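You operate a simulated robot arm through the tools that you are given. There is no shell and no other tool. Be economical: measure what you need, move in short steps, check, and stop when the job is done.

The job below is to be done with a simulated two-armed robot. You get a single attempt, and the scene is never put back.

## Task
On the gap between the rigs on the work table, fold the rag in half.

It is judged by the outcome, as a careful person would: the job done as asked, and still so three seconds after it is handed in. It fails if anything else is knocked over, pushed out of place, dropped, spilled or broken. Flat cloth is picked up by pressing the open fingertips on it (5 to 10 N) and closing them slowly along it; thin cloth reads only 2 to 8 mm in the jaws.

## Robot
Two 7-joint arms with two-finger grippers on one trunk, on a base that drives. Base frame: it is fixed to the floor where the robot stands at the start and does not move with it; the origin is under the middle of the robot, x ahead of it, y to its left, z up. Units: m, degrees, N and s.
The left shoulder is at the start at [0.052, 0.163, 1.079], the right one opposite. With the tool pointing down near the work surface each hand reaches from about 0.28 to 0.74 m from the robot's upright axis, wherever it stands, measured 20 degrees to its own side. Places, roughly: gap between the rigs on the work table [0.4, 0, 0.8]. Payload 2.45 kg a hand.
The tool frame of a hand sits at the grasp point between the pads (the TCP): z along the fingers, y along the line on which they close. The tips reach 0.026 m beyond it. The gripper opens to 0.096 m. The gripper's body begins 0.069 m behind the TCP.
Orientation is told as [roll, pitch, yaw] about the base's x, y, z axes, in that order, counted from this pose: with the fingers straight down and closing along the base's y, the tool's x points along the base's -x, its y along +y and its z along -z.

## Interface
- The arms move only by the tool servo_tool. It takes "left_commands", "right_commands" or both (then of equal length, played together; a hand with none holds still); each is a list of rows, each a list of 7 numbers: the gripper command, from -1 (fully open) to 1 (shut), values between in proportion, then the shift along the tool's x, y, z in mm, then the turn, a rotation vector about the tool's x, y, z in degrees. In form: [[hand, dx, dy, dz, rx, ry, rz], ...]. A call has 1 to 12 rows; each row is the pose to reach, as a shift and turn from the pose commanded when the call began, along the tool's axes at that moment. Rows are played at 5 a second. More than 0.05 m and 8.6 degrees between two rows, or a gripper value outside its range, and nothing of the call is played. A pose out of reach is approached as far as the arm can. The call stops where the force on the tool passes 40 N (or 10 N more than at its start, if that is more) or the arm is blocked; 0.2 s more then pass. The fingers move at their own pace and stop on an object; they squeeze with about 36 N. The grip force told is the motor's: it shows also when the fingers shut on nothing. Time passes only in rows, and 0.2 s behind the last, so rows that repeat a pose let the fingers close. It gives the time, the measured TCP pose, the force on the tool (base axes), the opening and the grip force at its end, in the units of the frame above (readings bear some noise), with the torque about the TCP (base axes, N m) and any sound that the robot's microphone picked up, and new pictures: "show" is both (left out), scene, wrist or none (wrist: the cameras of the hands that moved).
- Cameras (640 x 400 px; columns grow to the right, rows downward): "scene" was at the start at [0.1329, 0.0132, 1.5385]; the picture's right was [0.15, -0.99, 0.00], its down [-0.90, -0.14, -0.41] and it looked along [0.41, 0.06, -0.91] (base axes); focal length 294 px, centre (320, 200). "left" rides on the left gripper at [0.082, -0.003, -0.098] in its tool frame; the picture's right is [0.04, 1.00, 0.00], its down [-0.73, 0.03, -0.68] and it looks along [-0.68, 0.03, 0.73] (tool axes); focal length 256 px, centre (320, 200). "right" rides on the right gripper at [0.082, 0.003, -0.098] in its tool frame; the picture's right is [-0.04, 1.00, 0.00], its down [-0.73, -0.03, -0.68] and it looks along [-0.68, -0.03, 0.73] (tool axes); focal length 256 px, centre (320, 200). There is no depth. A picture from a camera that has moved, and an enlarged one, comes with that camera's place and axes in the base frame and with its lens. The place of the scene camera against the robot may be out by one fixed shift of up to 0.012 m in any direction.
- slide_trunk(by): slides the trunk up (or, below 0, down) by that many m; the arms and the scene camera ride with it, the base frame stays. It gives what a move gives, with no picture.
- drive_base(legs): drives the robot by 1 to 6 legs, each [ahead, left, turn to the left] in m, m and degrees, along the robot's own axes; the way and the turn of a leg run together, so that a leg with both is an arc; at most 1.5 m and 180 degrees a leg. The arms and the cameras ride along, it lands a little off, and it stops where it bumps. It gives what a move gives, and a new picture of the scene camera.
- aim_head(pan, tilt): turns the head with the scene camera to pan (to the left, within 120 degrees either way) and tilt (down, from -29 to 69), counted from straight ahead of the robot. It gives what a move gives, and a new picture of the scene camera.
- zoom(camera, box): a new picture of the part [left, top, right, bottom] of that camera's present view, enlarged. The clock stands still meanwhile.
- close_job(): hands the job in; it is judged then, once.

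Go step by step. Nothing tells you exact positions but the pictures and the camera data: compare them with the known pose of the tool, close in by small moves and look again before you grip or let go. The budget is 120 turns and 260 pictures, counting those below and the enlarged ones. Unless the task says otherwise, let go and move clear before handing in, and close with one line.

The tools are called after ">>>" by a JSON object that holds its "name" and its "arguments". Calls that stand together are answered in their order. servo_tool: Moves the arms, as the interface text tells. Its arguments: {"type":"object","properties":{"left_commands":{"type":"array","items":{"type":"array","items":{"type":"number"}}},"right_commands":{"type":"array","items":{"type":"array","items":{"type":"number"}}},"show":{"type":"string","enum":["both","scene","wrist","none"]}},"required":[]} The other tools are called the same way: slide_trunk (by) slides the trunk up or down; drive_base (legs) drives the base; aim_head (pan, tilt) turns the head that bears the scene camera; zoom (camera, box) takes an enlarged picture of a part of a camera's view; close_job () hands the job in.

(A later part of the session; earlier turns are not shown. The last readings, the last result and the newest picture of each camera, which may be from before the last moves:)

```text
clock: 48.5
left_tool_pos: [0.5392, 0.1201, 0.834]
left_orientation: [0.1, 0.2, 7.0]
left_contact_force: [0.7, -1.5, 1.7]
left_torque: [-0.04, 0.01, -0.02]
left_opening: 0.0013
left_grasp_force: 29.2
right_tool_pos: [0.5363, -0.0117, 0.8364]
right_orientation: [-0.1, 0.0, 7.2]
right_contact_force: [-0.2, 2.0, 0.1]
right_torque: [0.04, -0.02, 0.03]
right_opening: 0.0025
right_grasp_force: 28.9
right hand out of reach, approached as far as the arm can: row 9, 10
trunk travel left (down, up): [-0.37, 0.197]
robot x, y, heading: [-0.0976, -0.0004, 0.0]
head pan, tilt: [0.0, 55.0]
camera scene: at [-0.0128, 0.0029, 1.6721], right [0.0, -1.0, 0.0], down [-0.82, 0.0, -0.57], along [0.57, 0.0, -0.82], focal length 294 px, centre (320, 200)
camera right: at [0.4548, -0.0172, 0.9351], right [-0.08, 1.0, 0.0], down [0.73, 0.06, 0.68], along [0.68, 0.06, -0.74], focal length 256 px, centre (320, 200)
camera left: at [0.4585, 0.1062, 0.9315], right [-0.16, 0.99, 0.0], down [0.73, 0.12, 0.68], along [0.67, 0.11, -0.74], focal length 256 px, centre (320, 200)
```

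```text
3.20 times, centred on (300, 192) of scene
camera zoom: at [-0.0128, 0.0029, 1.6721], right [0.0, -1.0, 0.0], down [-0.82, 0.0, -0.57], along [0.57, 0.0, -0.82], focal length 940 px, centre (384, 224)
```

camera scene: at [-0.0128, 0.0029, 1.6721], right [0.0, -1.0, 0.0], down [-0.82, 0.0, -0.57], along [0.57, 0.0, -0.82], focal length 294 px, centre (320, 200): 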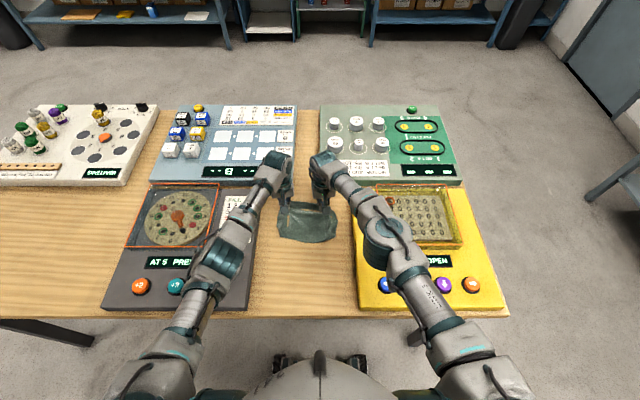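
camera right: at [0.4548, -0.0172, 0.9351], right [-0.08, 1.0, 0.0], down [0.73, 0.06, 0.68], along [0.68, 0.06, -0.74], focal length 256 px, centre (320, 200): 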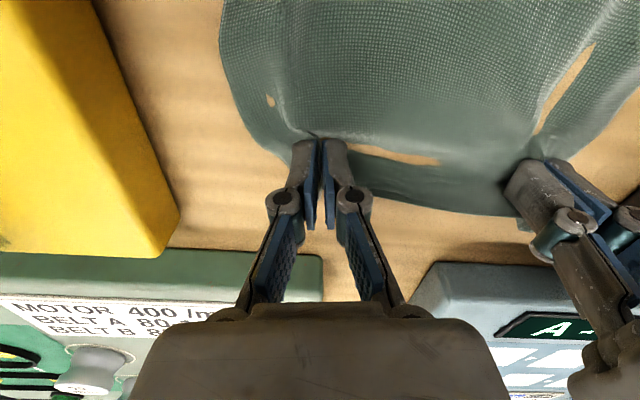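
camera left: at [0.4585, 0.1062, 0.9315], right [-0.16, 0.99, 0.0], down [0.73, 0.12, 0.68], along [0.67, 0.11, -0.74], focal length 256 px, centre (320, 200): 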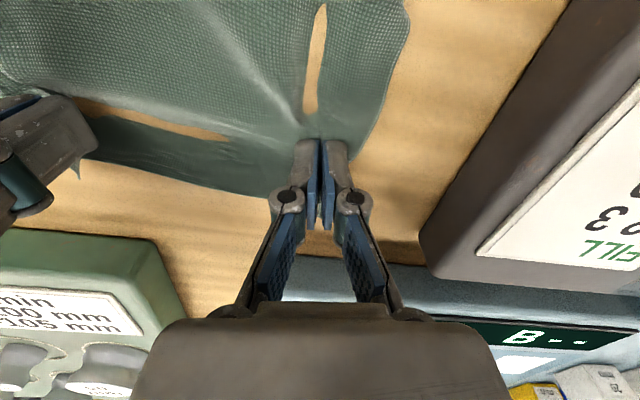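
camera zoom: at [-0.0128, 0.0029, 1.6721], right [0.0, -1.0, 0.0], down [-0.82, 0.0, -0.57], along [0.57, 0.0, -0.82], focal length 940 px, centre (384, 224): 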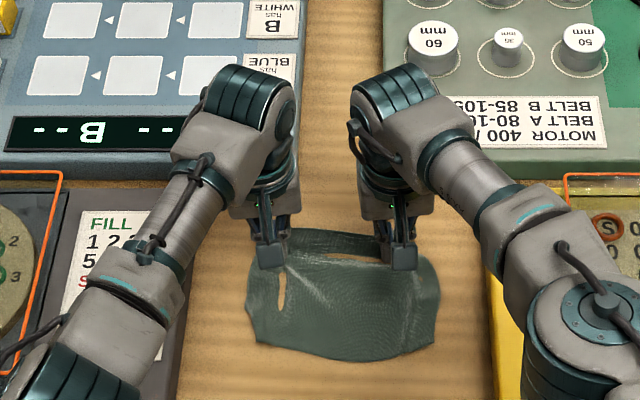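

The rag now lies flat with its near edge at x≈0.43, and both hands still hold the far edge. I'll lift it in a gentle arc toward the near edge, halfway first, watching for sway or clicks.

>>> {"name": "servo_tool", "arguments": {"left_commands": [[1, 3.7, 0, -19, 0, -2, 0], [1, 11.4, 0, -36, 0, -4, 0], [1, 24.1, 0, -48, 0, -6, 0], [1, 40.8, 0, -53.8, 0, -8, 0], [1, 58.5, 0, -53.7, 0, -10, 0], [1, 74.2, 0, -47.6, 0, -12, 0]], "right_commands": [[1, 3.7, 0, -19, 0, -2, 0], [1, 11.4, 0, -36, 0, -4, 0], [1, 24.1, 0, -48, 0, -6, 0], [1, 40.8, 0, -53.8, 0, -8, 0], [1, 58.5, 0, -53.7, 0, -10, 0], [1, 74.2, 0, -47.6, 0, -12, 0]], "show": "scene"}}

>>> {"name": "zoom", "arguments": {"camera": "scene", "box": [200, 150, 400, 275]}}

```text
clock: 49.9
left_tool_pos: [0.4654, 0.1111, 0.8829]
left_orientation: [0.0, -12.0, 7.0]
left_contact_force: [1.8, -3.1, 2.9]
left_torque: [-0.11, -0.04, -0.08]
left_opening: 0.0026
left_grasp_force: 34.1
right_tool_pos: [0.4576, -0.0215, 0.8865]
right_orientation: [0.0, -12.1, 7.1]
right_contact_force: [0.9, 3.1, 0.1]
right_torque: [0.07, 0.0, 0.04]
right_opening: 0.0037
right_grasp_force: 30.0
trunk travel left (down, up): [-0.37, 0.197]
robot x, y, heading: [-0.0998, -0.0015, -0.1]
head pan, tilt: [0.0, 55.0]
camera scene: at [-0.0147, 0.0019, 1.6722], right [0.0, -1.0, 0.0], down [-0.82, 0.0, -0.57], along [0.57, 0.0, -0.82], focal length 294 px, centre (320, 200)
```

scene: 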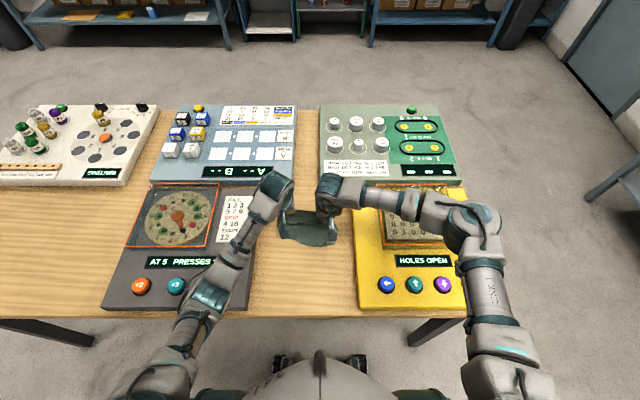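

```text
3.20 times, centred on (300, 212) of scene
camera zoom: at [-0.0147, 0.0019, 1.6722], right [0.0, -1.0, 0.0], down [-0.82, 0.0, -0.57], along [0.57, 0.0, -0.82], focal length 940 px, centre (384, 160)
```

zoom: 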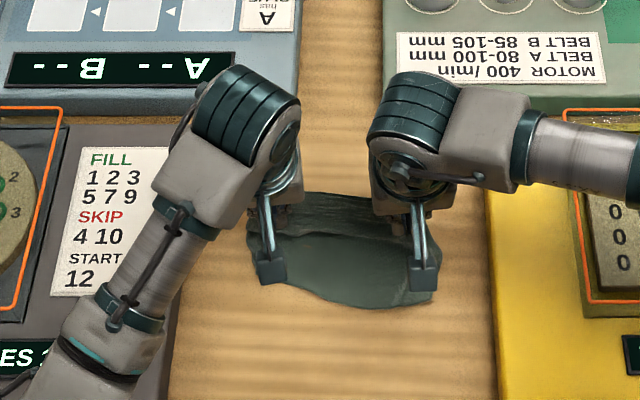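

No sway, and the far half is up. I'll bring it down onto the near edge, with a little more tilt.

>>> {"name": "servo_tool", "arguments": {"left_commands": [[1, 13.6, 0, 1.4, 0, -3, 0], [1, 28, 0, 6.8, 0, -6, 0], [1, 40.8, 0, 13.7, 0, -9, 0], [1, 51.7, 0, 22, 0, -12, 0], [1, 60.4, 0, 29.9, 0, -15, 0], [1, 65, 0, 37.3, 0, -18, 0], [1, 65, 0, 37.3, 0, -18, 0]], "right_commands": [[1, 12.6, 0, 1.6, 0, -3, 0], [1, 26, 0, 7.2, 0, -6, 0], [1, 37.8, 0, 14.4, 0, -9, 0], [1, 47.7, 0, 23.5, 0, -12, 0], [1, 56.2, 0, 32.5, 0, -15, 0], [1, 60.8, 0, 40.5, 0, -18, 0], [1, 60.8, 0, 40.5, 0, -18, 0]]}}

>>> {"name": "zoom", "arguments": {"camera": "scene", "box": [200, 150, 400, 275]}}

```text
clock: 51.5
left_tool_pos: [0.4098, 0.1045, 0.834]
left_orientation: [0.0, -30.0, 7.1]
left_contact_force: [-2.1, -4.7, 0.9]
left_torque: [0.1, -0.03, 0.02]
left_opening: 0.0037
left_grasp_force: 37.2
right_tool_pos: [0.409, -0.0273, 0.8344]
right_orientation: [0.0, -29.9, 6.9]
right_contact_force: [-0.3, 4.1, 0.8]
right_torque: [0.04, -0.01, 0.08]
right_opening: 0.0031
right_grasp_force: 36.8
trunk travel left (down, up): [-0.37, 0.197]
robot x, y, heading: [-0.0991, -0.0026, -0.0]
head pan, tilt: [0.0, 55.0]
camera scene: at [-0.0149, 0.0018, 1.6722], right [0.0, -1.0, 0.0], down [-0.82, 0.0, -0.57], along [0.57, 0.0, -0.82], focal length 294 px, centre (320, 200)
camera right: at [0.2897, -0.0389, 0.878], right [-0.09, 1.0, 0.02], down [0.3, 0.01, 0.95], along [0.95, 0.09, -0.3], focal length 256 px, centre (320, 200)
camera left: at [0.2907, 0.0863, 0.877], right [-0.16, 0.99, -0.02], down [0.29, 0.07, 0.95], along [0.94, 0.14, -0.3], focal length 256 px, centre (320, 200)
```

scene: 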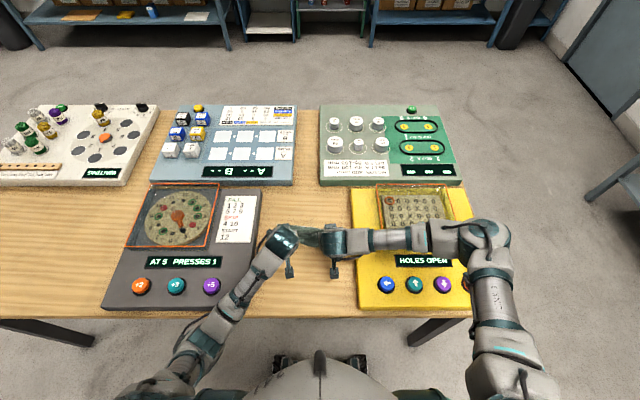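
right: 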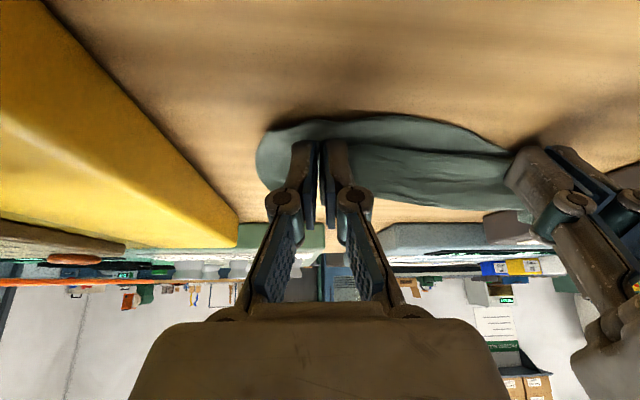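
left: 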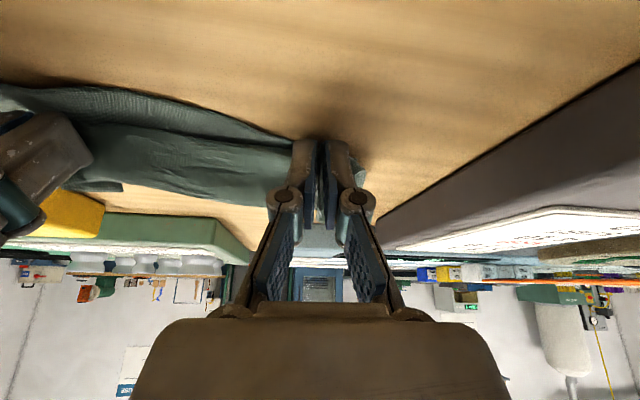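

```text
3.20 times, centred on (300, 212) of scene
camera zoom: at [-0.0149, 0.0018, 1.6722], right [0.0, -1.0, 0.0], down [-0.82, 0.0, -0.57], along [0.57, 0.0, -0.82], focal length 940 px, centre (384, 160)
```

zoom: 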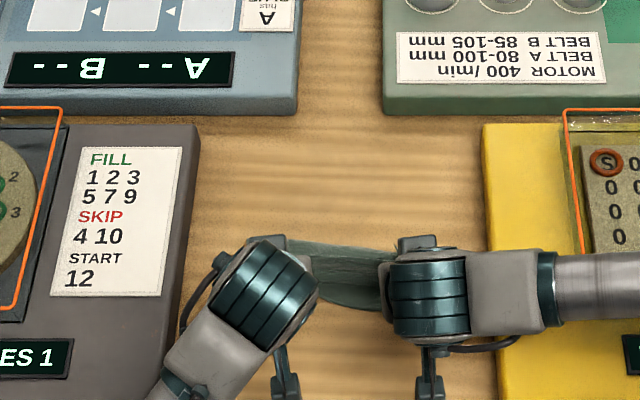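

The fold is down and the far edge lies on the near edge. I'll open the fingers slightly and draw back along the finger direction, then move aside to see.

>>> {"name": "servo_tool", "arguments": {"left_commands": [[0.8, 0, 0, 0, 0, 0, 0], [0.6, 0, 0, 0, 0, 0, 0], [0.6, 0, 0, 0, 0, 0, 0], [0.6, 0, 0, -10, 0, 0, 0], [0.6, 0, 0, -25, 0, 0, 0], [0.6, 0, 0, -60, 0, 4, 0], [0.6, 0, 0, -100, 0, 10, 0], [0.6, 0, 20, -130, 0, 16, 0], [0.6, 0, 50, -150, 0, 22, 0]], "right_commands": [[0.8, 0, 0, 0, 0, 0, 0], [0.6, 0, 0, 0, 0, 0, 0], [0.6, 0, 0, 0, 0, 0, 0], [0.6, 0, 0, -10, 0, 0, 0], [0.6, 0, 0, -25, 0, 0, 0], [0.6, 0, 0, -60, 0, 4, 0], [0.6, 0, 0, -100, 0, 10, 0], [0.6, 0, -20, -130, 0, 16, 0], [0.6, 0, -50, -150, 0, 22, 0]], "show": "scene"}}

>>> {"name": "zoom", "arguments": {"camera": "scene", "box": [200, 170, 400, 295]}}

```text
clock: 53.5
left_tool_pos: [0.3273, 0.1465, 0.964]
left_orientation: [0.0, -7.9, 7.1]
left_contact_force: [-0.4, 0.2, -0.2]
left_torque: [0.0, -0.01, 0.02]
left_opening: 0.019
left_grasp_force: 0.1
right_tool_pos: [0.3393, -0.0829, 0.9636]
right_orientation: [-0.1, -7.8, 7.2]
right_contact_force: [-1.1, 0.0, 0.3]
right_torque: [0.04, -0.01, -0.03]
right_opening: 0.0194
right_grasp_force: 0.1
trunk travel left (down, up): [-0.37, 0.197]
robot x, y, heading: [-0.097, -0.0017, -0.0]
head pan, tilt: [0.0, 55.0]
camera scene: at [-0.0162, 0.0038, 1.6722], right [0.0, -1.0, 0.0], down [-0.82, 0.0, -0.57], along [0.57, 0.0, -0.82], focal length 294 px, centre (320, 200)
```

scene: 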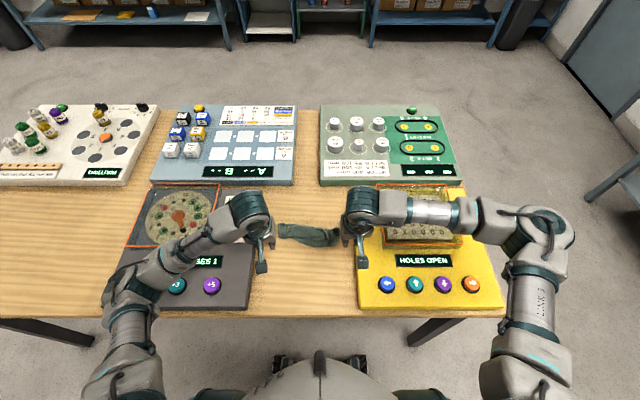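

```text
3.20 times, centred on (300, 232) of scene
camera zoom: at [-0.0162, 0.0038, 1.6722], right [0.0, -1.0, 0.0], down [-0.82, 0.0, -0.57], along [0.57, 0.0, -0.82], focal length 940 px, centre (384, 96)
```

zoom: 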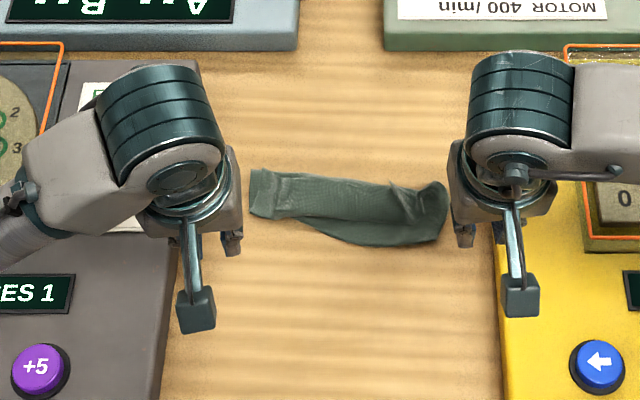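

The rag is now a double strip. I'll move the hands further aside and enlarge the view to judge the layers.

>>> {"name": "servo_tool", "arguments": {"left_commands": [[0.6, 0, 30, -10, 0, 0, 0], [0.6, 0, 60, -20, 0, 0, 0]], "right_commands": [[0.6, 0, -30, -10, 0, 0, 0], [0.6, 0, -60, -20, 0, 0, 0]], "show": "wrist"}}

>>> {"name": "zoom", "arguments": {"camera": "scene", "box": [264, 210, 360, 270]}}

```text
clock: 54.1
left_tool_pos: [0.3162, 0.205, 0.9824]
left_orientation: [0.1, -7.9, 7.0]
left_contact_force: [-0.5, 0.9, 0.7]
left_torque: [0.03, -0.02, -0.05]
left_opening: 0.0192
left_grasp_force: 0.1
right_tool_pos: [0.3437, -0.1454, 0.9834]
right_orientation: [-0.1, -8.0, 7.0]
right_contact_force: [0.0, -0.9, -0.2]
right_torque: [0.01, -0.04, -0.02]
right_opening: 0.0192
right_grasp_force: 0.0
trunk travel left (down, up): [-0.37, 0.197]
robot x, y, heading: [-0.0989, 0.0012, -0.3]
head pan, tilt: [0.0, 55.0]
camera right: at [0.2495, -0.1537, 1.0695], right [-0.08, 1.0, 0.0], down [0.63, 0.05, 0.77], along [0.77, 0.07, -0.63], focal length 256 px, centre (320, 200)
camera left: at [0.2229, 0.1897, 1.067], right [-0.16, 0.99, -0.01], down [0.62, 0.11, 0.77], along [0.76, 0.12, -0.63], focal length 256 px, centre (320, 200)
```

right: 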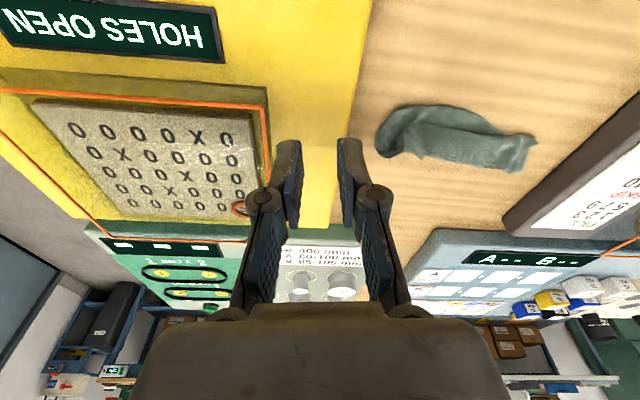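
left: 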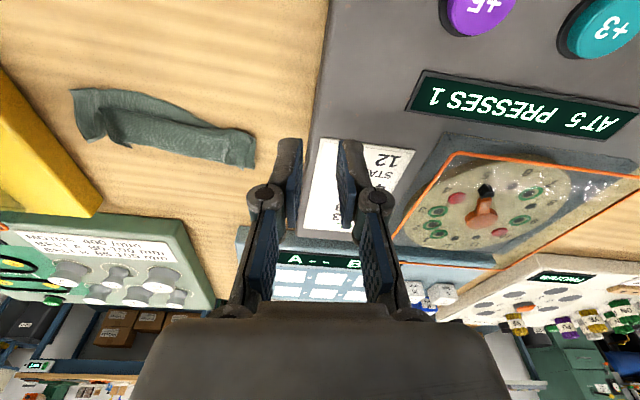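

```text
6.67 times, centred on (312, 240) of scene
camera zoom: at [-0.0168, 0.0022, 1.6723], right [0.0, -1.0, 0.0], down [-0.82, 0.0, -0.57], along [0.57, 0.0, -0.82], focal length 1959 px, centre (373, -67)
```

zoom: 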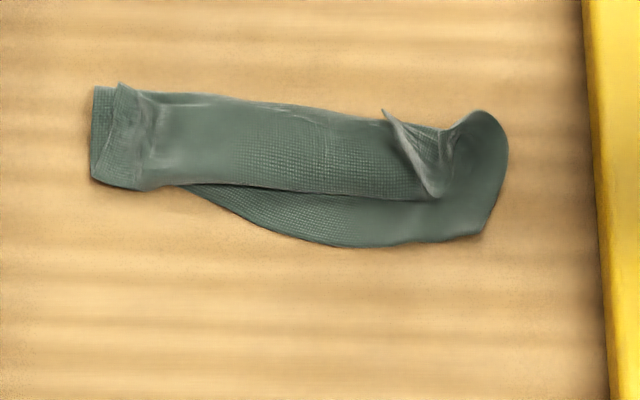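

The strip depth (0.073 m) is right for a half, but the top layer seems to have a hem turned back and one corner flap is up. I'll bring the left wrist camera over it for a close look.

>>> {"name": "servo_tool", "arguments": {"left_commands": [[1, -23, -29, 5, 0, 5, 0], [1, -46, -58, 15, 0, 10, 0], [1, -70, -88, 35, 0, 15, 0], [1, -93, -117, 60, 0, 20, 0], [1, -116, -146, 86, 0, 25, 0], [1, -139.7, -175, 112.5, 0, 30, 0], [1, -139.7, -175, 112.5, 0, 30, 0]], "show": "none"}}

>>> {"name": "zoom", "arguments": {"camera": "left", "box": [160, 0, 480, 200]}}

```text
clock: 55.7
left_tool_pos: [0.4857, 0.0501, 0.8929]
left_orientation: [0.1, 22.0, 6.9]
left_contact_force: [-0.4, -0.2, -0.1]
left_torque: [0.01, 0.01, 0.03]
left_opening: 0.0
left_grasp_force: 28.6
left hand out of reach, approached as far as the arm can: row 6, 7
right_tool_pos: [0.3437, -0.1474, 0.9822]
right_orientation: [0.0, -7.9, 7.0]
right_contact_force: [-0.2, 0.6, 0.2]
right_torque: [0.0, -0.03, -0.03]
right_opening: 0.0191
right_grasp_force: 0.0
trunk travel left (down, up): [-0.37, 0.197]
robot x, y, heading: [-0.1, -0.0006, -0.1]
head pan, tilt: [0.0, 55.0]
```

```text
2.00 times, centred on (320, 100) of left
camera zoom: at [0.4477, 0.0411, 1.0146], right [-0.16, 0.99, 0.02], down [0.92, 0.14, 0.35], along [0.35, 0.07, -0.93], focal length 512 px, centre (320, 400)
```

zoom: 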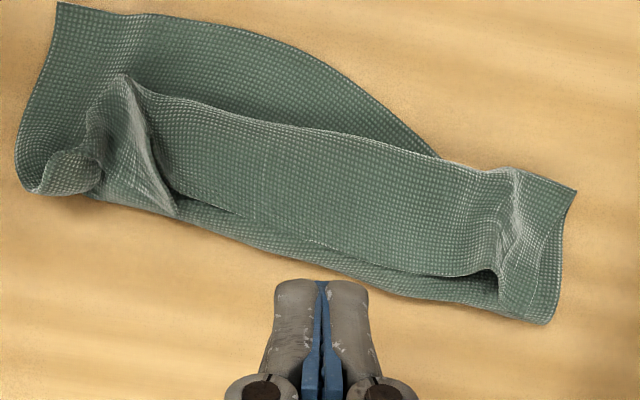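

Now it's clear: the top layer has a ~4 cm strip turned back on top, so the crease isn't at half yet. I'll re-grip that free edge with a smaller bite near its ends (about (0.468, 0.119) and (0.460, -0.013)) and redo the last part. First I'll bring the hands upright.

>>> {"name": "servo_tool", "arguments": {"left_commands": [[0.375, 6, 0, -14, 0, -7, 0], [0.375, 11, 0, -28, 0, -14, 0], [0.375, 11, 0, -28, 0, -22, 0]], "right_commands": [[0.375, 0, 0, 0, 0, 3, 0], [0.375, 0, 0, 0, 0, 6, 0], [0.375, 0, 0, 0, 0, 8, 0]], "show": "none"}}

>>> {"name": "servo_tool", "arguments": {"left_commands": [[0.375, 2, 20, 0, 0, 0, 2], [0.375, 4, 40, 0, 0, 0, 4], [0.375, 6, 60, 5, 0, 0, 6], [0.375, 8, 70.7, 20, 0, 0, 9], [0.375, 9.6, 70.7, 36, 0, 0, 11], [0.375, 9.6, 70.7, 48, 0, 0, 13], [0.375, 9.6, 70.7, 48, 0, 0, 13]], "right_commands": [[0.375, -22, 20, 10, 0, 0, 2], [0.375, -44, 40, 25, 0, 0, 4], [0.375, -66, 60, 45, 0, 0, 6], [0.375, -88, 80, 65, 0, 0, 9], [0.375, -110, 100, 86, 0, 0, 11], [0.375, -131.3, 119.1, 107, 0, 0, 13], [0.375, -131.3, 119.1, 107, 0, 0, 13]], "show": "wrist"}}

```text
clock: 56.5
left_tool_pos: [0.4805, 0.0488, 0.924]
left_orientation: [0.1, 0.0, 7.2]
left_contact_force: [0.0, -0.1, 0.5]
left_torque: [0.04, 0.06, 0.01]
left_opening: 0.0299
left_grasp_force: 0.1
right_tool_pos: [0.3445, -0.15, 0.983]
right_orientation: [0.2, 0.1, 7.1]
right_contact_force: [-0.8, 0.1, -0.5]
right_torque: [0.04, -0.02, 0.0]
right_opening: 0.0303
right_grasp_force: 0.1
trunk travel left (down, up): [-0.37, 0.197]
robot x, y, heading: [-0.1006, -0.001, -0.2]
head pan, tilt: [0.0, 55.0]
```

```text
clock: 58.1
left_tool_pos: [0.4604, 0.1235, 0.8751]
left_orientation: [-0.2, 0.1, -5.9]
left_contact_force: [-0.1, 0.6, 0.4]
left_torque: [-0.03, 0.03, 0.01]
left_opening: 0.0298
left_grasp_force: 0.1
right_tool_pos: [0.4609, -0.0098, 0.8753]
right_orientation: [-0.2, 0.0, -6.0]
right_contact_force: [0.2, 0.9, -0.2]
right_torque: [-0.02, -0.02, -0.01]
right_opening: 0.0302
right_grasp_force: 0.0
trunk travel left (down, up): [-0.37, 0.197]
robot x, y, heading: [-0.0957, 0.0016, -0.1]
head pan, tilt: [0.0, 55.0]
camera right: at [0.3801, 0.0032, 0.9742], right [0.14, 0.99, 0.0], down [0.73, -0.1, 0.68], along [0.67, -0.1, -0.73], focal length 256 px, centre (320, 200)
camera left: at [0.3781, 0.1287, 0.9732], right [0.06, 1.0, 0.0], down [0.73, -0.05, 0.68], along [0.68, -0.05, -0.73], focal length 256 px, centre (320, 200)
```

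right: 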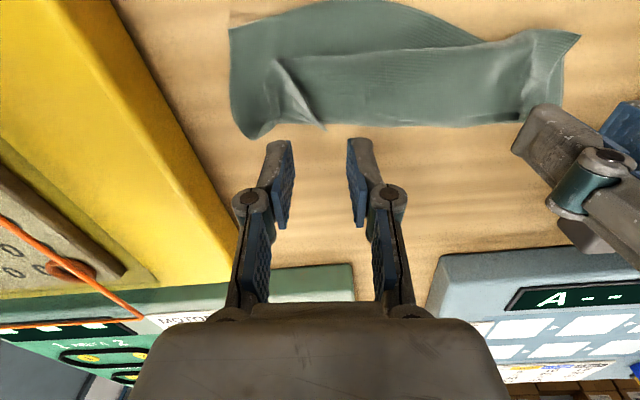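
left: 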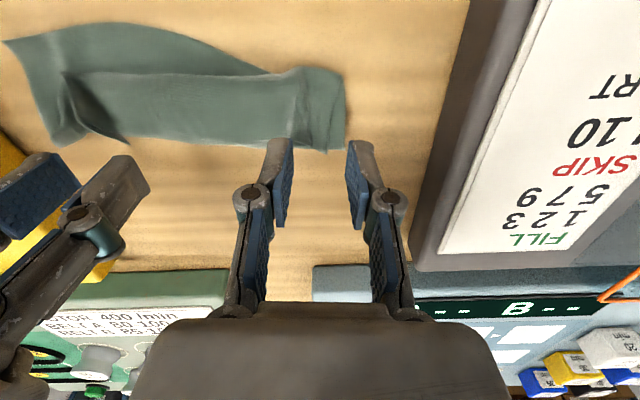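

The left ripple is at about (0.474, 0.108) and the right one at about (0.460, -0.012). I'll adjust the left hand and lower both just to the cloth's top.

>>> {"name": "servo_tool", "arguments": {"left_commands": [[0.375, -15, -14, 0, 0, 0, 0], [0.375, -15, -14, 20, 0, 0, 0], [0.375, -15, -14, 33, 0, 0, 0], [0.375, -15, -14, 36, 0, 0, 0]], "right_commands": [[0.375, 0, 0, 0, 0, 0, 0], [0.375, 0, 0, 20, 0, 0, 0], [0.375, 0, 0, 33, 0, 0, 0], [0.375, 0, 0, 36, 0, 0, 0]], "show": "wrist"}}

```text
clock: 59.1
left_tool_pos: [0.4723, 0.1059, 0.8402]
left_orientation: [-0.1, 0.0, -6.1]
left_contact_force: [-0.2, 0.4, -0.2]
left_torque: [-0.04, -0.05, 0.0]
left_opening: 0.0299
left_grasp_force: 0.0
right_tool_pos: [0.4614, -0.0112, 0.8394]
right_orientation: [-0.1, 0.1, -5.8]
right_contact_force: [-0.8, 0.2, -0.4]
right_torque: [0.02, 0.02, 0.0]
right_opening: 0.0298
right_grasp_force: 0.0
trunk travel left (down, up): [-0.37, 0.197]
robot x, y, heading: [-0.1014, 0.0008, 0.1]
head pan, tilt: [0.0, 55.0]
camera right: at [0.38, 0.0012, 0.9381], right [0.14, 0.99, 0.0], down [0.73, -0.1, 0.68], along [0.67, -0.1, -0.74], focal length 256 px, centre (320, 200)
camera left: at [0.392, 0.1117, 0.9381], right [0.06, 1.0, 0.0], down [0.73, -0.05, 0.68], along [0.68, -0.05, -0.74], focal length 256 px, centre (320, 200)
```

right: 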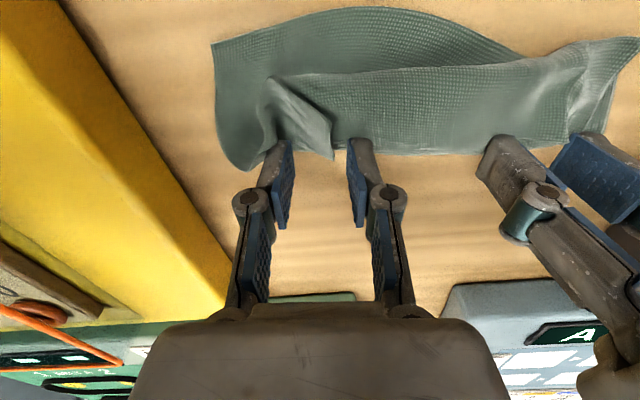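
left: 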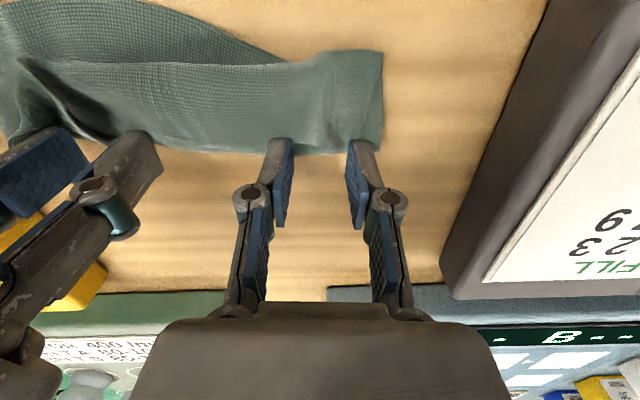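

The left fingers straddle the ripple, close to the crease; the right fingers should shift about 7 mm to straddle the flap. I'll move both slightly onto the strip, touch lightly and close.

>>> {"name": "servo_tool", "arguments": {"left_commands": [[0.375, 6, 2, 0, 0, 0, 0], [0.375, 6, 2, 4, 0, 0, 0], [0.375, 6, 2, 7.5, 0, 0, 0], [0.375, 6, 2, 7.5, 0, 0, 0]], "right_commands": [[0.375, 4, -7, 0, 0, 0, 0], [0.375, 4, -7, 4, 0, 0, 0], [0.375, 4, -7, 7.5, 0, 0, 0], [0.375, 4, -7, 7.5, 0, 0, 0]], "show": "wrist"}}

```text
clock: 60.1
left_tool_pos: [0.4679, 0.1084, 0.8315]
left_orientation: [0.0, 0.1, -6.1]
left_contact_force: [-0.7, -0.3, -0.1]
left_torque: [0.01, 0.02, -0.02]
left_opening: 0.0299
left_grasp_force: 0.0
right_tool_pos: [0.4551, -0.0186, 0.8324]
right_orientation: [-0.1, 0.1, -6.0]
right_contact_force: [-0.6, -0.6, 0.0]
right_torque: [0.04, 0.02, -0.02]
right_opening: 0.0301
right_grasp_force: 0.1
trunk travel left (down, up): [-0.37, 0.197]
robot x, y, heading: [-0.0968, 0.0017, 0.0]
head pan, tilt: [0.0, 55.0]
camera right: at [0.3751, -0.006, 0.9307], right [0.14, 0.99, 0.0], down [0.73, -0.1, 0.68], along [0.67, -0.1, -0.73], focal length 256 px, centre (320, 200)
camera left: at [0.3864, 0.1131, 0.9304], right [0.06, 1.0, 0.0], down [0.73, -0.05, 0.68], along [0.68, -0.04, -0.74], focal length 256 px, centre (320, 200)
```

right: 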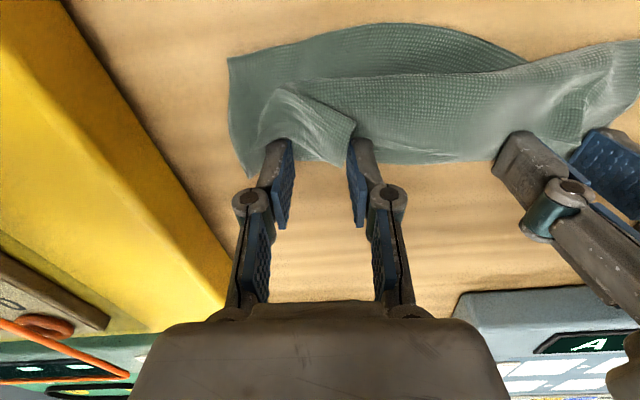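
left: 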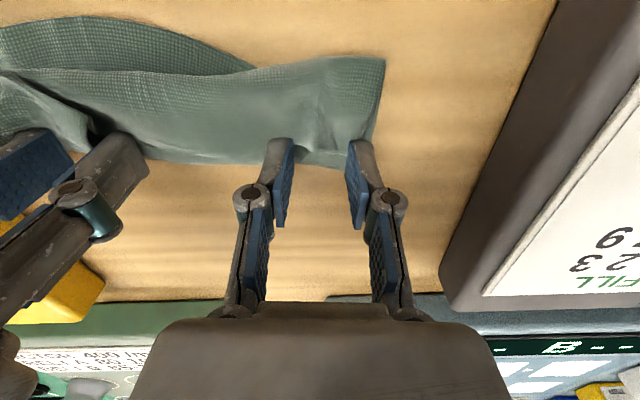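

Both fingertips bracket the ripple and flap. I'll go down 2 mm more and close slowly.

>>> {"name": "servo_tool", "arguments": {"left_commands": [[0.375, 0, 0, 1.5, 0, 0, 0], [0.45, 0, 0, 2, 0, 0, 0], [0.55, 0, 0, 2, 0, 0, 0], [0.65, 0, 0, 2, 0, 0, 0], [0.75, 0, 0, 2, 0, 0, 0], [0.85, 0, 0, 2, 0, 0, 0], [0.95, 0, 0, 2, 0, 0, 0], [1, 0, 0, 2, 0, 0, 0], [1, 0, 0, 2, 0, 0, 0], [1, 0, 0, 2, 0, 0, 0]], "right_commands": [[0.375, 0, 0, 1.5, 0, 0, 0], [0.45, 0, 0, 2.5, 0, 0, 0], [0.55, 0, 0, 2.5, 0, 0, 0], [0.65, 0, 0, 2.5, 0, 0, 0], [0.75, 0, 0, 2.5, 0, 0, 0], [0.85, 0, 0, 2.5, 0, 0, 0], [0.95, 0, 0, 2.5, 0, 0, 0], [1, 0, 0, 2.5, 0, 0, 0], [1, 0, 0, 2.5, 0, 0, 0], [1, 0, 0, 2.5, 0, 0, 0]], "show": "wrist"}}

```text
clock: 62.3
left_tool_pos: [0.467, 0.1087, 0.8307]
left_orientation: [-0.1, 0.1, -5.9]
left_contact_force: [0.1, -0.5, 4.1]
left_torque: [-0.05, 0.04, 0.03]
left_opening: 0.0027
left_grasp_force: 32.5
right_tool_pos: [0.4553, -0.0182, 0.8299]
right_orientation: [0.0, 0.1, -6.0]
right_contact_force: [0.1, -0.9, 0.2]
right_torque: [-0.02, 0.03, 0.04]
right_opening: 0.0021
right_grasp_force: 29.4
trunk travel left (down, up): [-0.37, 0.197]
robot x, y, heading: [-0.0998, -0.0022, -0.1]
head pan, tilt: [0.0, 55.0]
camera right: at [0.3746, -0.0061, 0.9282], right [0.14, 0.99, 0.0], down [0.73, -0.1, 0.68], along [0.67, -0.1, -0.73], focal length 256 px, centre (320, 200)
camera left: at [0.3861, 0.1131, 0.9287], right [0.06, 1.0, 0.0], down [0.73, -0.05, 0.68], along [0.68, -0.04, -0.73], focal length 256 px, centre (320, 200)
```

right: 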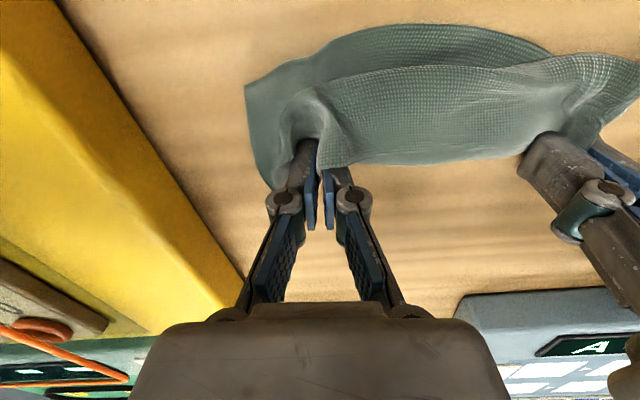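
left: 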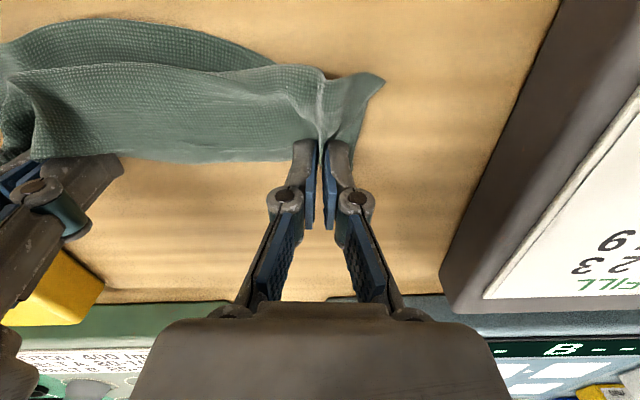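

Both jaws hold cloth (about 2–3 mm). I'll lift straight up a few cm to see what comes with them.

>>> {"name": "servo_tool", "arguments": {"left_commands": [[1, -4, 0, -15, 0, 0, 0], [1, -9, 0, -30, 0, 0, 0], [1, -15, 0, -45, 0, 0, 0], [1, -20, 0, -60, 0, 0, 0], [1, -20, 0, -60, 0, 0, 0]], "right_commands": [[1, -4, 0, -15, 0, 0, 0], [1, -9, 0, -30, 0, 0, 0], [1, -15, 0, -45, 0, 0, 0], [1, -20, 0, -60, 0, 0, 0], [1, -20, 0, -60, 0, 0, 0]], "show": "wrist"}}

>>> {"name": "zoom", "arguments": {"camera": "scene", "box": [232, 190, 392, 290]}}

```text
clock: 63.5
left_tool_pos: [0.4876, 0.1062, 0.8898]
left_orientation: [0.0, 0.2, -5.9]
left_contact_force: [0.5, 0.8, -0.1]
left_torque: [-0.02, 0.02, -0.01]
left_opening: 0.0034
left_grasp_force: 36.9
right_tool_pos: [0.476, -0.0186, 0.8912]
right_orientation: [-0.1, 0.1, -6.0]
right_contact_force: [-0.2, -1.1, 3.5]
right_torque: [0.02, -0.01, 0.0]
right_opening: 0.003
right_grasp_force: 30.8
trunk travel left (down, up): [-0.37, 0.197]
robot x, y, heading: [-0.098, 0.0003, -0.1]
head pan, tilt: [0.0, 55.0]
camera right: at [0.3959, -0.0068, 0.9886], right [0.14, 0.99, 0.0], down [0.73, -0.1, 0.68], along [0.67, -0.1, -0.74], focal length 256 px, centre (320, 200)
camera left: at [0.4066, 0.1113, 0.9882], right [0.06, 1.0, 0.0], down [0.73, -0.05, 0.68], along [0.68, -0.04, -0.74], focal length 256 px, centre (320, 200)
```

right: 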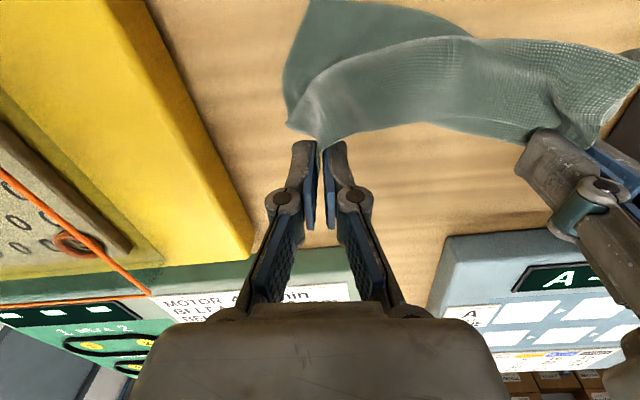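
left: 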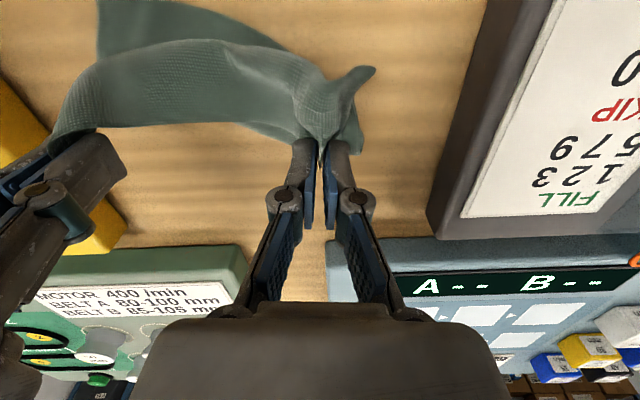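

```text
4.00 times, centred on (312, 240) of scene
camera zoom: at [-0.0128, 0.0028, 1.6721], right [0.0, -1.0, 0.0], down [-0.82, 0.0, -0.57], along [0.57, 0.0, -0.82], focal length 1175 px, centre (352, 40)
```

zoom: 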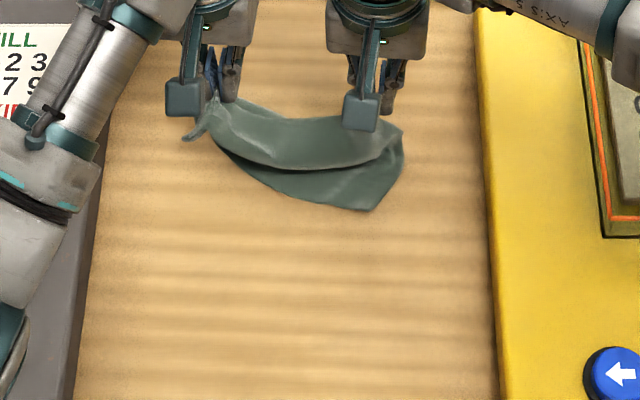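

The left hand seems to hold several layers, while the right holds only the top edge. I'll carry both forward to unfold, set them down and release, then tidy the rag flat again.

>>> {"name": "servo_tool", "arguments": {"left_commands": [[1, -20, 0, 0, 0, 0, 0], [1, -40, 0, 10, 0, 0, 0], [1, -52, 0, 28, 0, 0, 0], [1, -58, 0, 45, 0, 0, 0], [1, -60, 0, 56, 0, 0, 0], [0.6, -60, 0, 56, 0, 0, 0], [0.3, -60, 0, 56, 0, 0, 0], [0.3, -60, 0, 30, 0, 0, 0], [0.3, -60, 20, -10, 0, 0, 0], [0.3, -50, 60, -30, 0, 0, 0], [0.3, -30, 100, -40, 0, 0, 0]], "right_commands": [[1, -20, 0, 0, 0, 0, 0], [1, -40, 0, 10, 0, 0, 0], [1, -52, 0, 28, 0, 0, 0], [1, -58, 0, 45, 0, 0, 0], [1, -60, 0, 56, 0, 0, 0], [0.6, -60, 0, 56, 0, 0, 0], [0.3, -60, 0, 56, 0, 0, 0], [0.3, -60, 0, 30, 0, 0, 0], [0.3, -60, -20, -10, 0, 0, 0], [0.3, -50, -60, -30, 0, 0, 0], [0.3, -30, -100, -40, 0, 0, 0]], "show": "scene"}}

>>> {"name": "zoom", "arguments": {"camera": "scene", "box": [232, 170, 392, 270]}}

```text
clock: 65.9
left_tool_pos: [0.5263, 0.202, 0.9313]
left_orientation: [0.0, 0.0, -5.9]
left_contact_force: [0.2, -0.1, -0.2]
left_torque: [0.01, -0.01, 0.0]
left_opening: 0.0335
left_grasp_force: 0.0
right_tool_pos: [0.4917, -0.1229, 0.929]
right_orientation: [0.1, 0.0, -6.0]
right_contact_force: [0.8, -1.3, 0.2]
right_torque: [-0.01, -0.06, -0.01]
right_opening: 0.0334
right_grasp_force: 0.0
trunk travel left (down, up): [-0.37, 0.197]
robot x, y, heading: [-0.1025, 0.0018, 0.0]
head pan, tilt: [0.0, 55.0]
camera scene: at [-0.015, 0.0012, 1.6722], right [0.0, -1.0, 0.0], down [-0.82, 0.0, -0.57], along [0.57, 0.0, -0.82], focal length 294 px, centre (320, 200)
```

scene: 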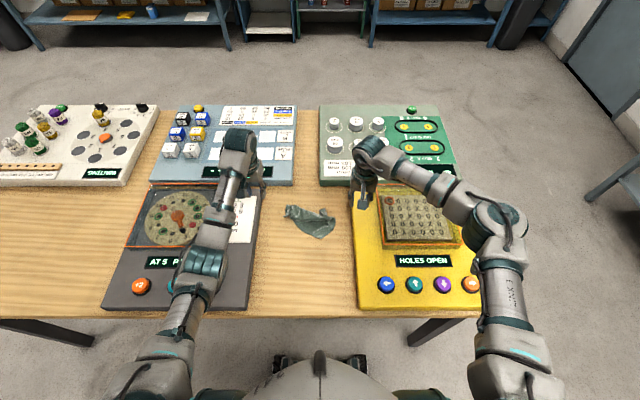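

```text
4.00 times, centred on (312, 220) of scene
camera zoom: at [-0.015, 0.0012, 1.6722], right [0.0, -1.0, 0.0], down [-0.82, 0.0, -0.57], along [0.57, 0.0, -0.82], focal length 1175 px, centre (352, 120)
```

zoom: 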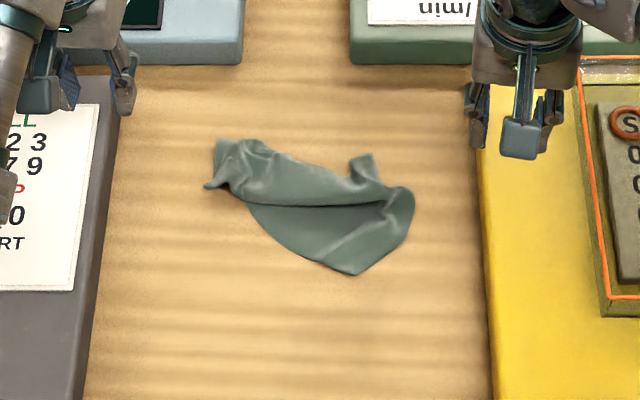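

The rag is crumpled now. I'll use the right wrist camera above it to find its corners.

>>> {"name": "servo_tool", "arguments": {"right_commands": [[1, 8, 39, 4, 0, 0, 0], [1, 16, 78, 8, 0, 0, 0], [1, 25, 117, 10, 0, 0, 0], [1, 33, 155, 10, 0, 0, 0], [1, 33, 155, 10, 0, 0, 0]], "show": "none"}}

>>> {"name": "zoom", "arguments": {"camera": "right", "box": [160, 0, 480, 200]}}

```text
clock: 67.1
left_tool_pos: [0.5288, 0.2022, 0.9291]
left_orientation: [-0.1, 0.0, -5.9]
left_contact_force: [0.0, 1.2, -0.4]
left_torque: [-0.02, -0.02, -0.02]
left_opening: 0.0335
left_grasp_force: 0.0
right_tool_pos: [0.478, 0.0353, 0.919]
right_orientation: [-0.1, 0.1, -6.0]
right_contact_force: [0.1, 0.1, 0.0]
right_torque: [-0.02, -0.01, 0.03]
right_opening: 0.0
right_grasp_force: 28.5
trunk travel left (down, up): [-0.37, 0.197]
robot x, y, heading: [-0.1021, 0.0007, 0.1]
head pan, tilt: [0.0, 55.0]
```

```text
2.00 times, centred on (320, 100) of right
camera zoom: at [0.3973, 0.0465, 1.0173], right [0.14, 0.99, 0.0], down [0.73, -0.1, 0.68], along [0.67, -0.1, -0.73], focal length 512 px, centre (320, 400)
```

zoom: 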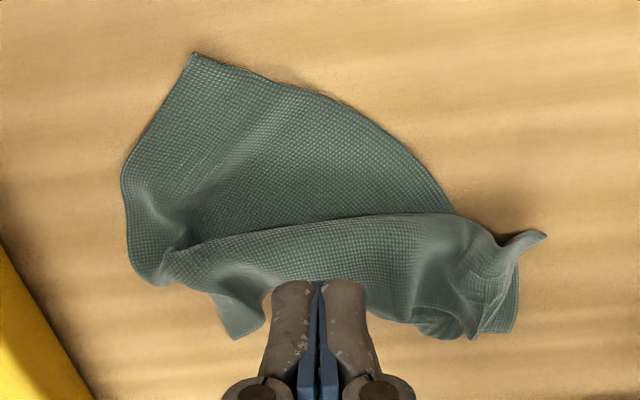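

The far edge is uppermost, with the far-right corner at about (0.543, -0.019) and the far-left around (0.558, 0.115). I'll pick those two corners with a small bite, hang the rag to shake it out, and lay it again. Moving above them now.

>>> {"name": "servo_tool", "arguments": {"left_commands": [[0.375, -10, -21, 0, 0, 0, 0], [0.375, -21, -42, 10, 0, 0, 0], [0.375, -32, -63, 30, 0, 0, 0], [0.375, -42, -84, 55, 0, 0, 0], [0.375, -42, -84, 55, 0, 0, 0]], "right_commands": [[0.375, -18, -11, 0, 0, 0, 0], [0.375, -36, -22, 10, 0, 0, 0], [0.375, -54, -33, 25, 0, 0, 0], [0.375, -72, -45, 45, 0, 0, 0], [0.375, -72, -45, 45, 0, 0, 0]], "show": "wrist"}}

```text
clock: 68.3
left_tool_pos: [0.5632, 0.1132, 0.8759]
left_orientation: [-0.1, 0.1, -6.0]
left_contact_force: [0.4, -0.2, 0.2]
left_torque: [0.02, -0.01, 0.0]
left_opening: 0.0299
left_grasp_force: 0.0
right_tool_pos: [0.5484, -0.017, 0.8738]
right_orientation: [-0.1, 0.1, -5.9]
right_contact_force: [-0.3, -0.1, 0.4]
right_torque: [-0.01, 0.0, 0.0]
right_opening: 0.0299
right_grasp_force: 0.1
right hand out of reach, approached as far as the arm can: row 4, 5
trunk travel left (down, up): [-0.37, 0.197]
robot x, y, heading: [-0.1004, 0.0002, -0.1]
head pan, tilt: [0.0, 55.0]
camera right: at [0.4658, -0.005, 0.9726], right [0.14, 0.99, 0.0], down [0.73, -0.1, 0.68], along [0.67, -0.1, -0.74], focal length 256 px, centre (320, 200)
camera left: at [0.4808, 0.1187, 0.9737], right [0.06, 1.0, 0.0], down [0.73, -0.05, 0.68], along [0.68, -0.04, -0.74], focal length 256 px, centre (320, 200)
```

right: 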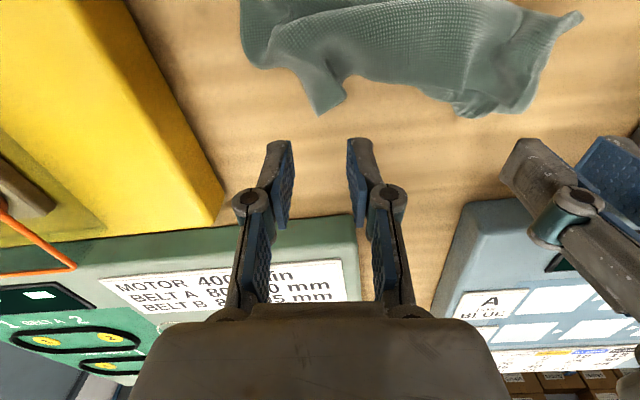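
left: 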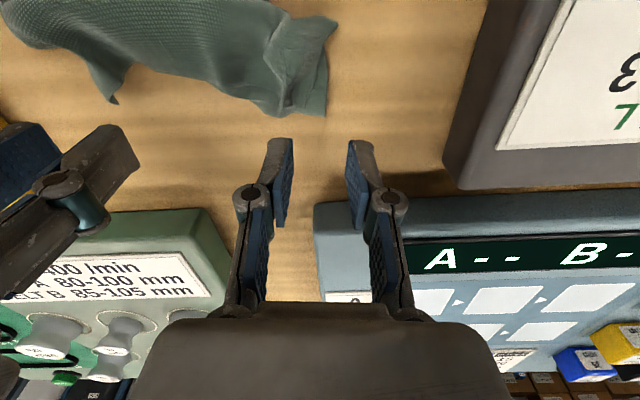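

I'll trim the positions over the two corners and descend by lowering the trunk 4 cm, which also restores reach.

>>> {"name": "servo_tool", "arguments": {"left_commands": [[0.375, 2, -11, 0, 0, 0, 0], [0.375, 2, -11, 0, 0, 0, 0]], "right_commands": [[0.375, 7, 4, 0, 0, 0, 0], [0.375, 7, 4, 0, 0, 0, 0]], "show": "none"}}

>>> {"name": "slide_trunk", "arguments": {"by": -0.037}}

>>> {"name": "servo_tool", "arguments": {"left_commands": [[0.375, 0, 0, 2, 0, 0, 0]], "right_commands": [[0.375, 0, 0, 2, 0, 0, 0]], "show": "wrist"}}

```text
clock: 68.9
left_tool_pos: [0.5591, 0.1034, 0.8763]
left_orientation: [0.0, 0.1, -5.9]
left_contact_force: [-0.3, -0.6, -0.6]
left_torque: [-0.02, 0.02, -0.01]
left_opening: 0.0299
left_grasp_force: 0.0
right_tool_pos: [0.5384, -0.0146, 0.8745]
right_orientation: [-0.1, 0.2, -6.0]
right_contact_force: [0.6, 0.1, 0.4]
right_torque: [-0.02, 0.01, 0.01]
right_opening: 0.0298
right_grasp_force: 0.1
trunk travel left (down, up): [-0.37, 0.197]
robot x, y, heading: [-0.0976, 0.0017, -0.0]
head pan, tilt: [0.0, 55.0]
```

```text
clock: 69.7
left_tool_pos: [0.5599, 0.1042, 0.8398]
left_orientation: [0.0, 0.1, -6.0]
left_contact_force: [0.0, -0.9, -0.2]
left_torque: [0.03, 0.02, -0.02]
left_opening: 0.03
left_grasp_force: 0.1
right_tool_pos: [0.5358, -0.0133, 0.8391]
right_orientation: [-0.2, 0.0, -6.0]
right_contact_force: [-0.6, 0.1, -0.2]
right_torque: [0.01, -0.02, -0.02]
right_opening: 0.0297
right_grasp_force: 0.1
trunk travel left (down, up): [-0.333, 0.234]
robot x, y, heading: [-0.0987, 0.0029, -0.0]
head pan, tilt: [0.0, 55.0]
```

```text
clock: 70.1
left_tool_pos: [0.5616, 0.1048, 0.8356]
left_orientation: [-0.1, 0.1, -6.1]
left_contact_force: [-0.4, 0.1, -0.7]
left_torque: [0.01, -0.03, 0.0]
left_opening: 0.0298
left_grasp_force: 0.1
right_tool_pos: [0.5372, -0.0121, 0.8364]
right_orientation: [0.0, 0.1, -6.0]
right_contact_force: [0.5, -0.8, 0.0]
right_torque: [0.0, -0.04, 0.0]
right_opening: 0.0301
right_grasp_force: 0.1
trunk travel left (down, up): [-0.333, 0.234]
robot x, y, heading: [-0.0962, -0.0003, -0.0]
head pan, tilt: [0.0, 55.0]
camera right: at [0.4569, -0.0009, 0.9341], right [0.14, 0.99, 0.0], down [0.73, -0.1, 0.68], along [0.67, -0.1, -0.74], focal length 256 px, centre (320, 200)
camera left: at [0.4786, 0.1092, 0.9338], right [0.06, 1.0, 0.0], down [0.73, -0.05, 0.68], along [0.68, -0.04, -0.74], focal length 256 px, centre (320, 200)
```

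right: 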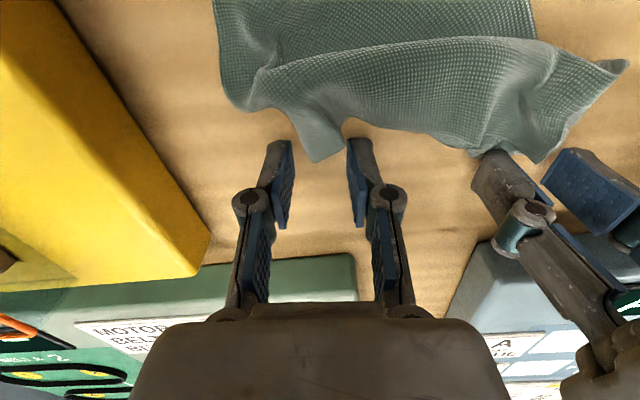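
left: 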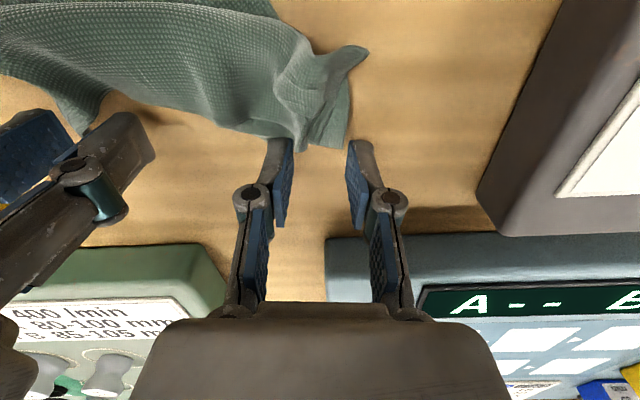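

Right corner is well inside the fingers; the left needs 6 mm more overlap. Then I'll press and close both.

>>> {"name": "servo_tool", "arguments": {"left_commands": [[0.375, 6, 0, 0, 0, 0, 0], [0.375, 6, 0, 4, 0, 0, 0], [0.375, 6, 0, 7, 0, 0, 0], [0.375, 6, 0, 8, 0, 0, 0], [0.375, 6, 0, 8, 0, 0, 0]], "right_commands": [[0.375, 1, 1, 0, 0, 0, 0], [0.375, 1, 1, 4, 0, 0, 0], [0.375, 1, 1, 7, 0, 0, 0], [0.375, 1, 1, 8.5, 0, 0, 0], [0.375, 1, 1, 8.5, 0, 0, 0]], "show": "none"}}

```text
clock: 71.3
left_tool_pos: [0.553, 0.1052, 0.8287]
left_orientation: [-0.1, -0.1, -6.1]
left_contact_force: [-0.4, 0.0, 5.6]
left_torque: [-0.11, 0.07, 0.0]
left_opening: 0.0302
left_grasp_force: 0.0
right_tool_pos: [0.535, -0.0121, 0.8297]
right_orientation: [-0.1, 0.0, -6.0]
right_contact_force: [-0.4, -0.6, 0.7]
right_torque: [0.02, -0.01, 0.0]
right_opening: 0.0299
right_grasp_force: 0.1
trunk travel left (down, up): [-0.333, 0.234]
robot x, y, heading: [-0.0992, -0.0002, -0.1]
head pan, tilt: [0.0, 55.0]
```

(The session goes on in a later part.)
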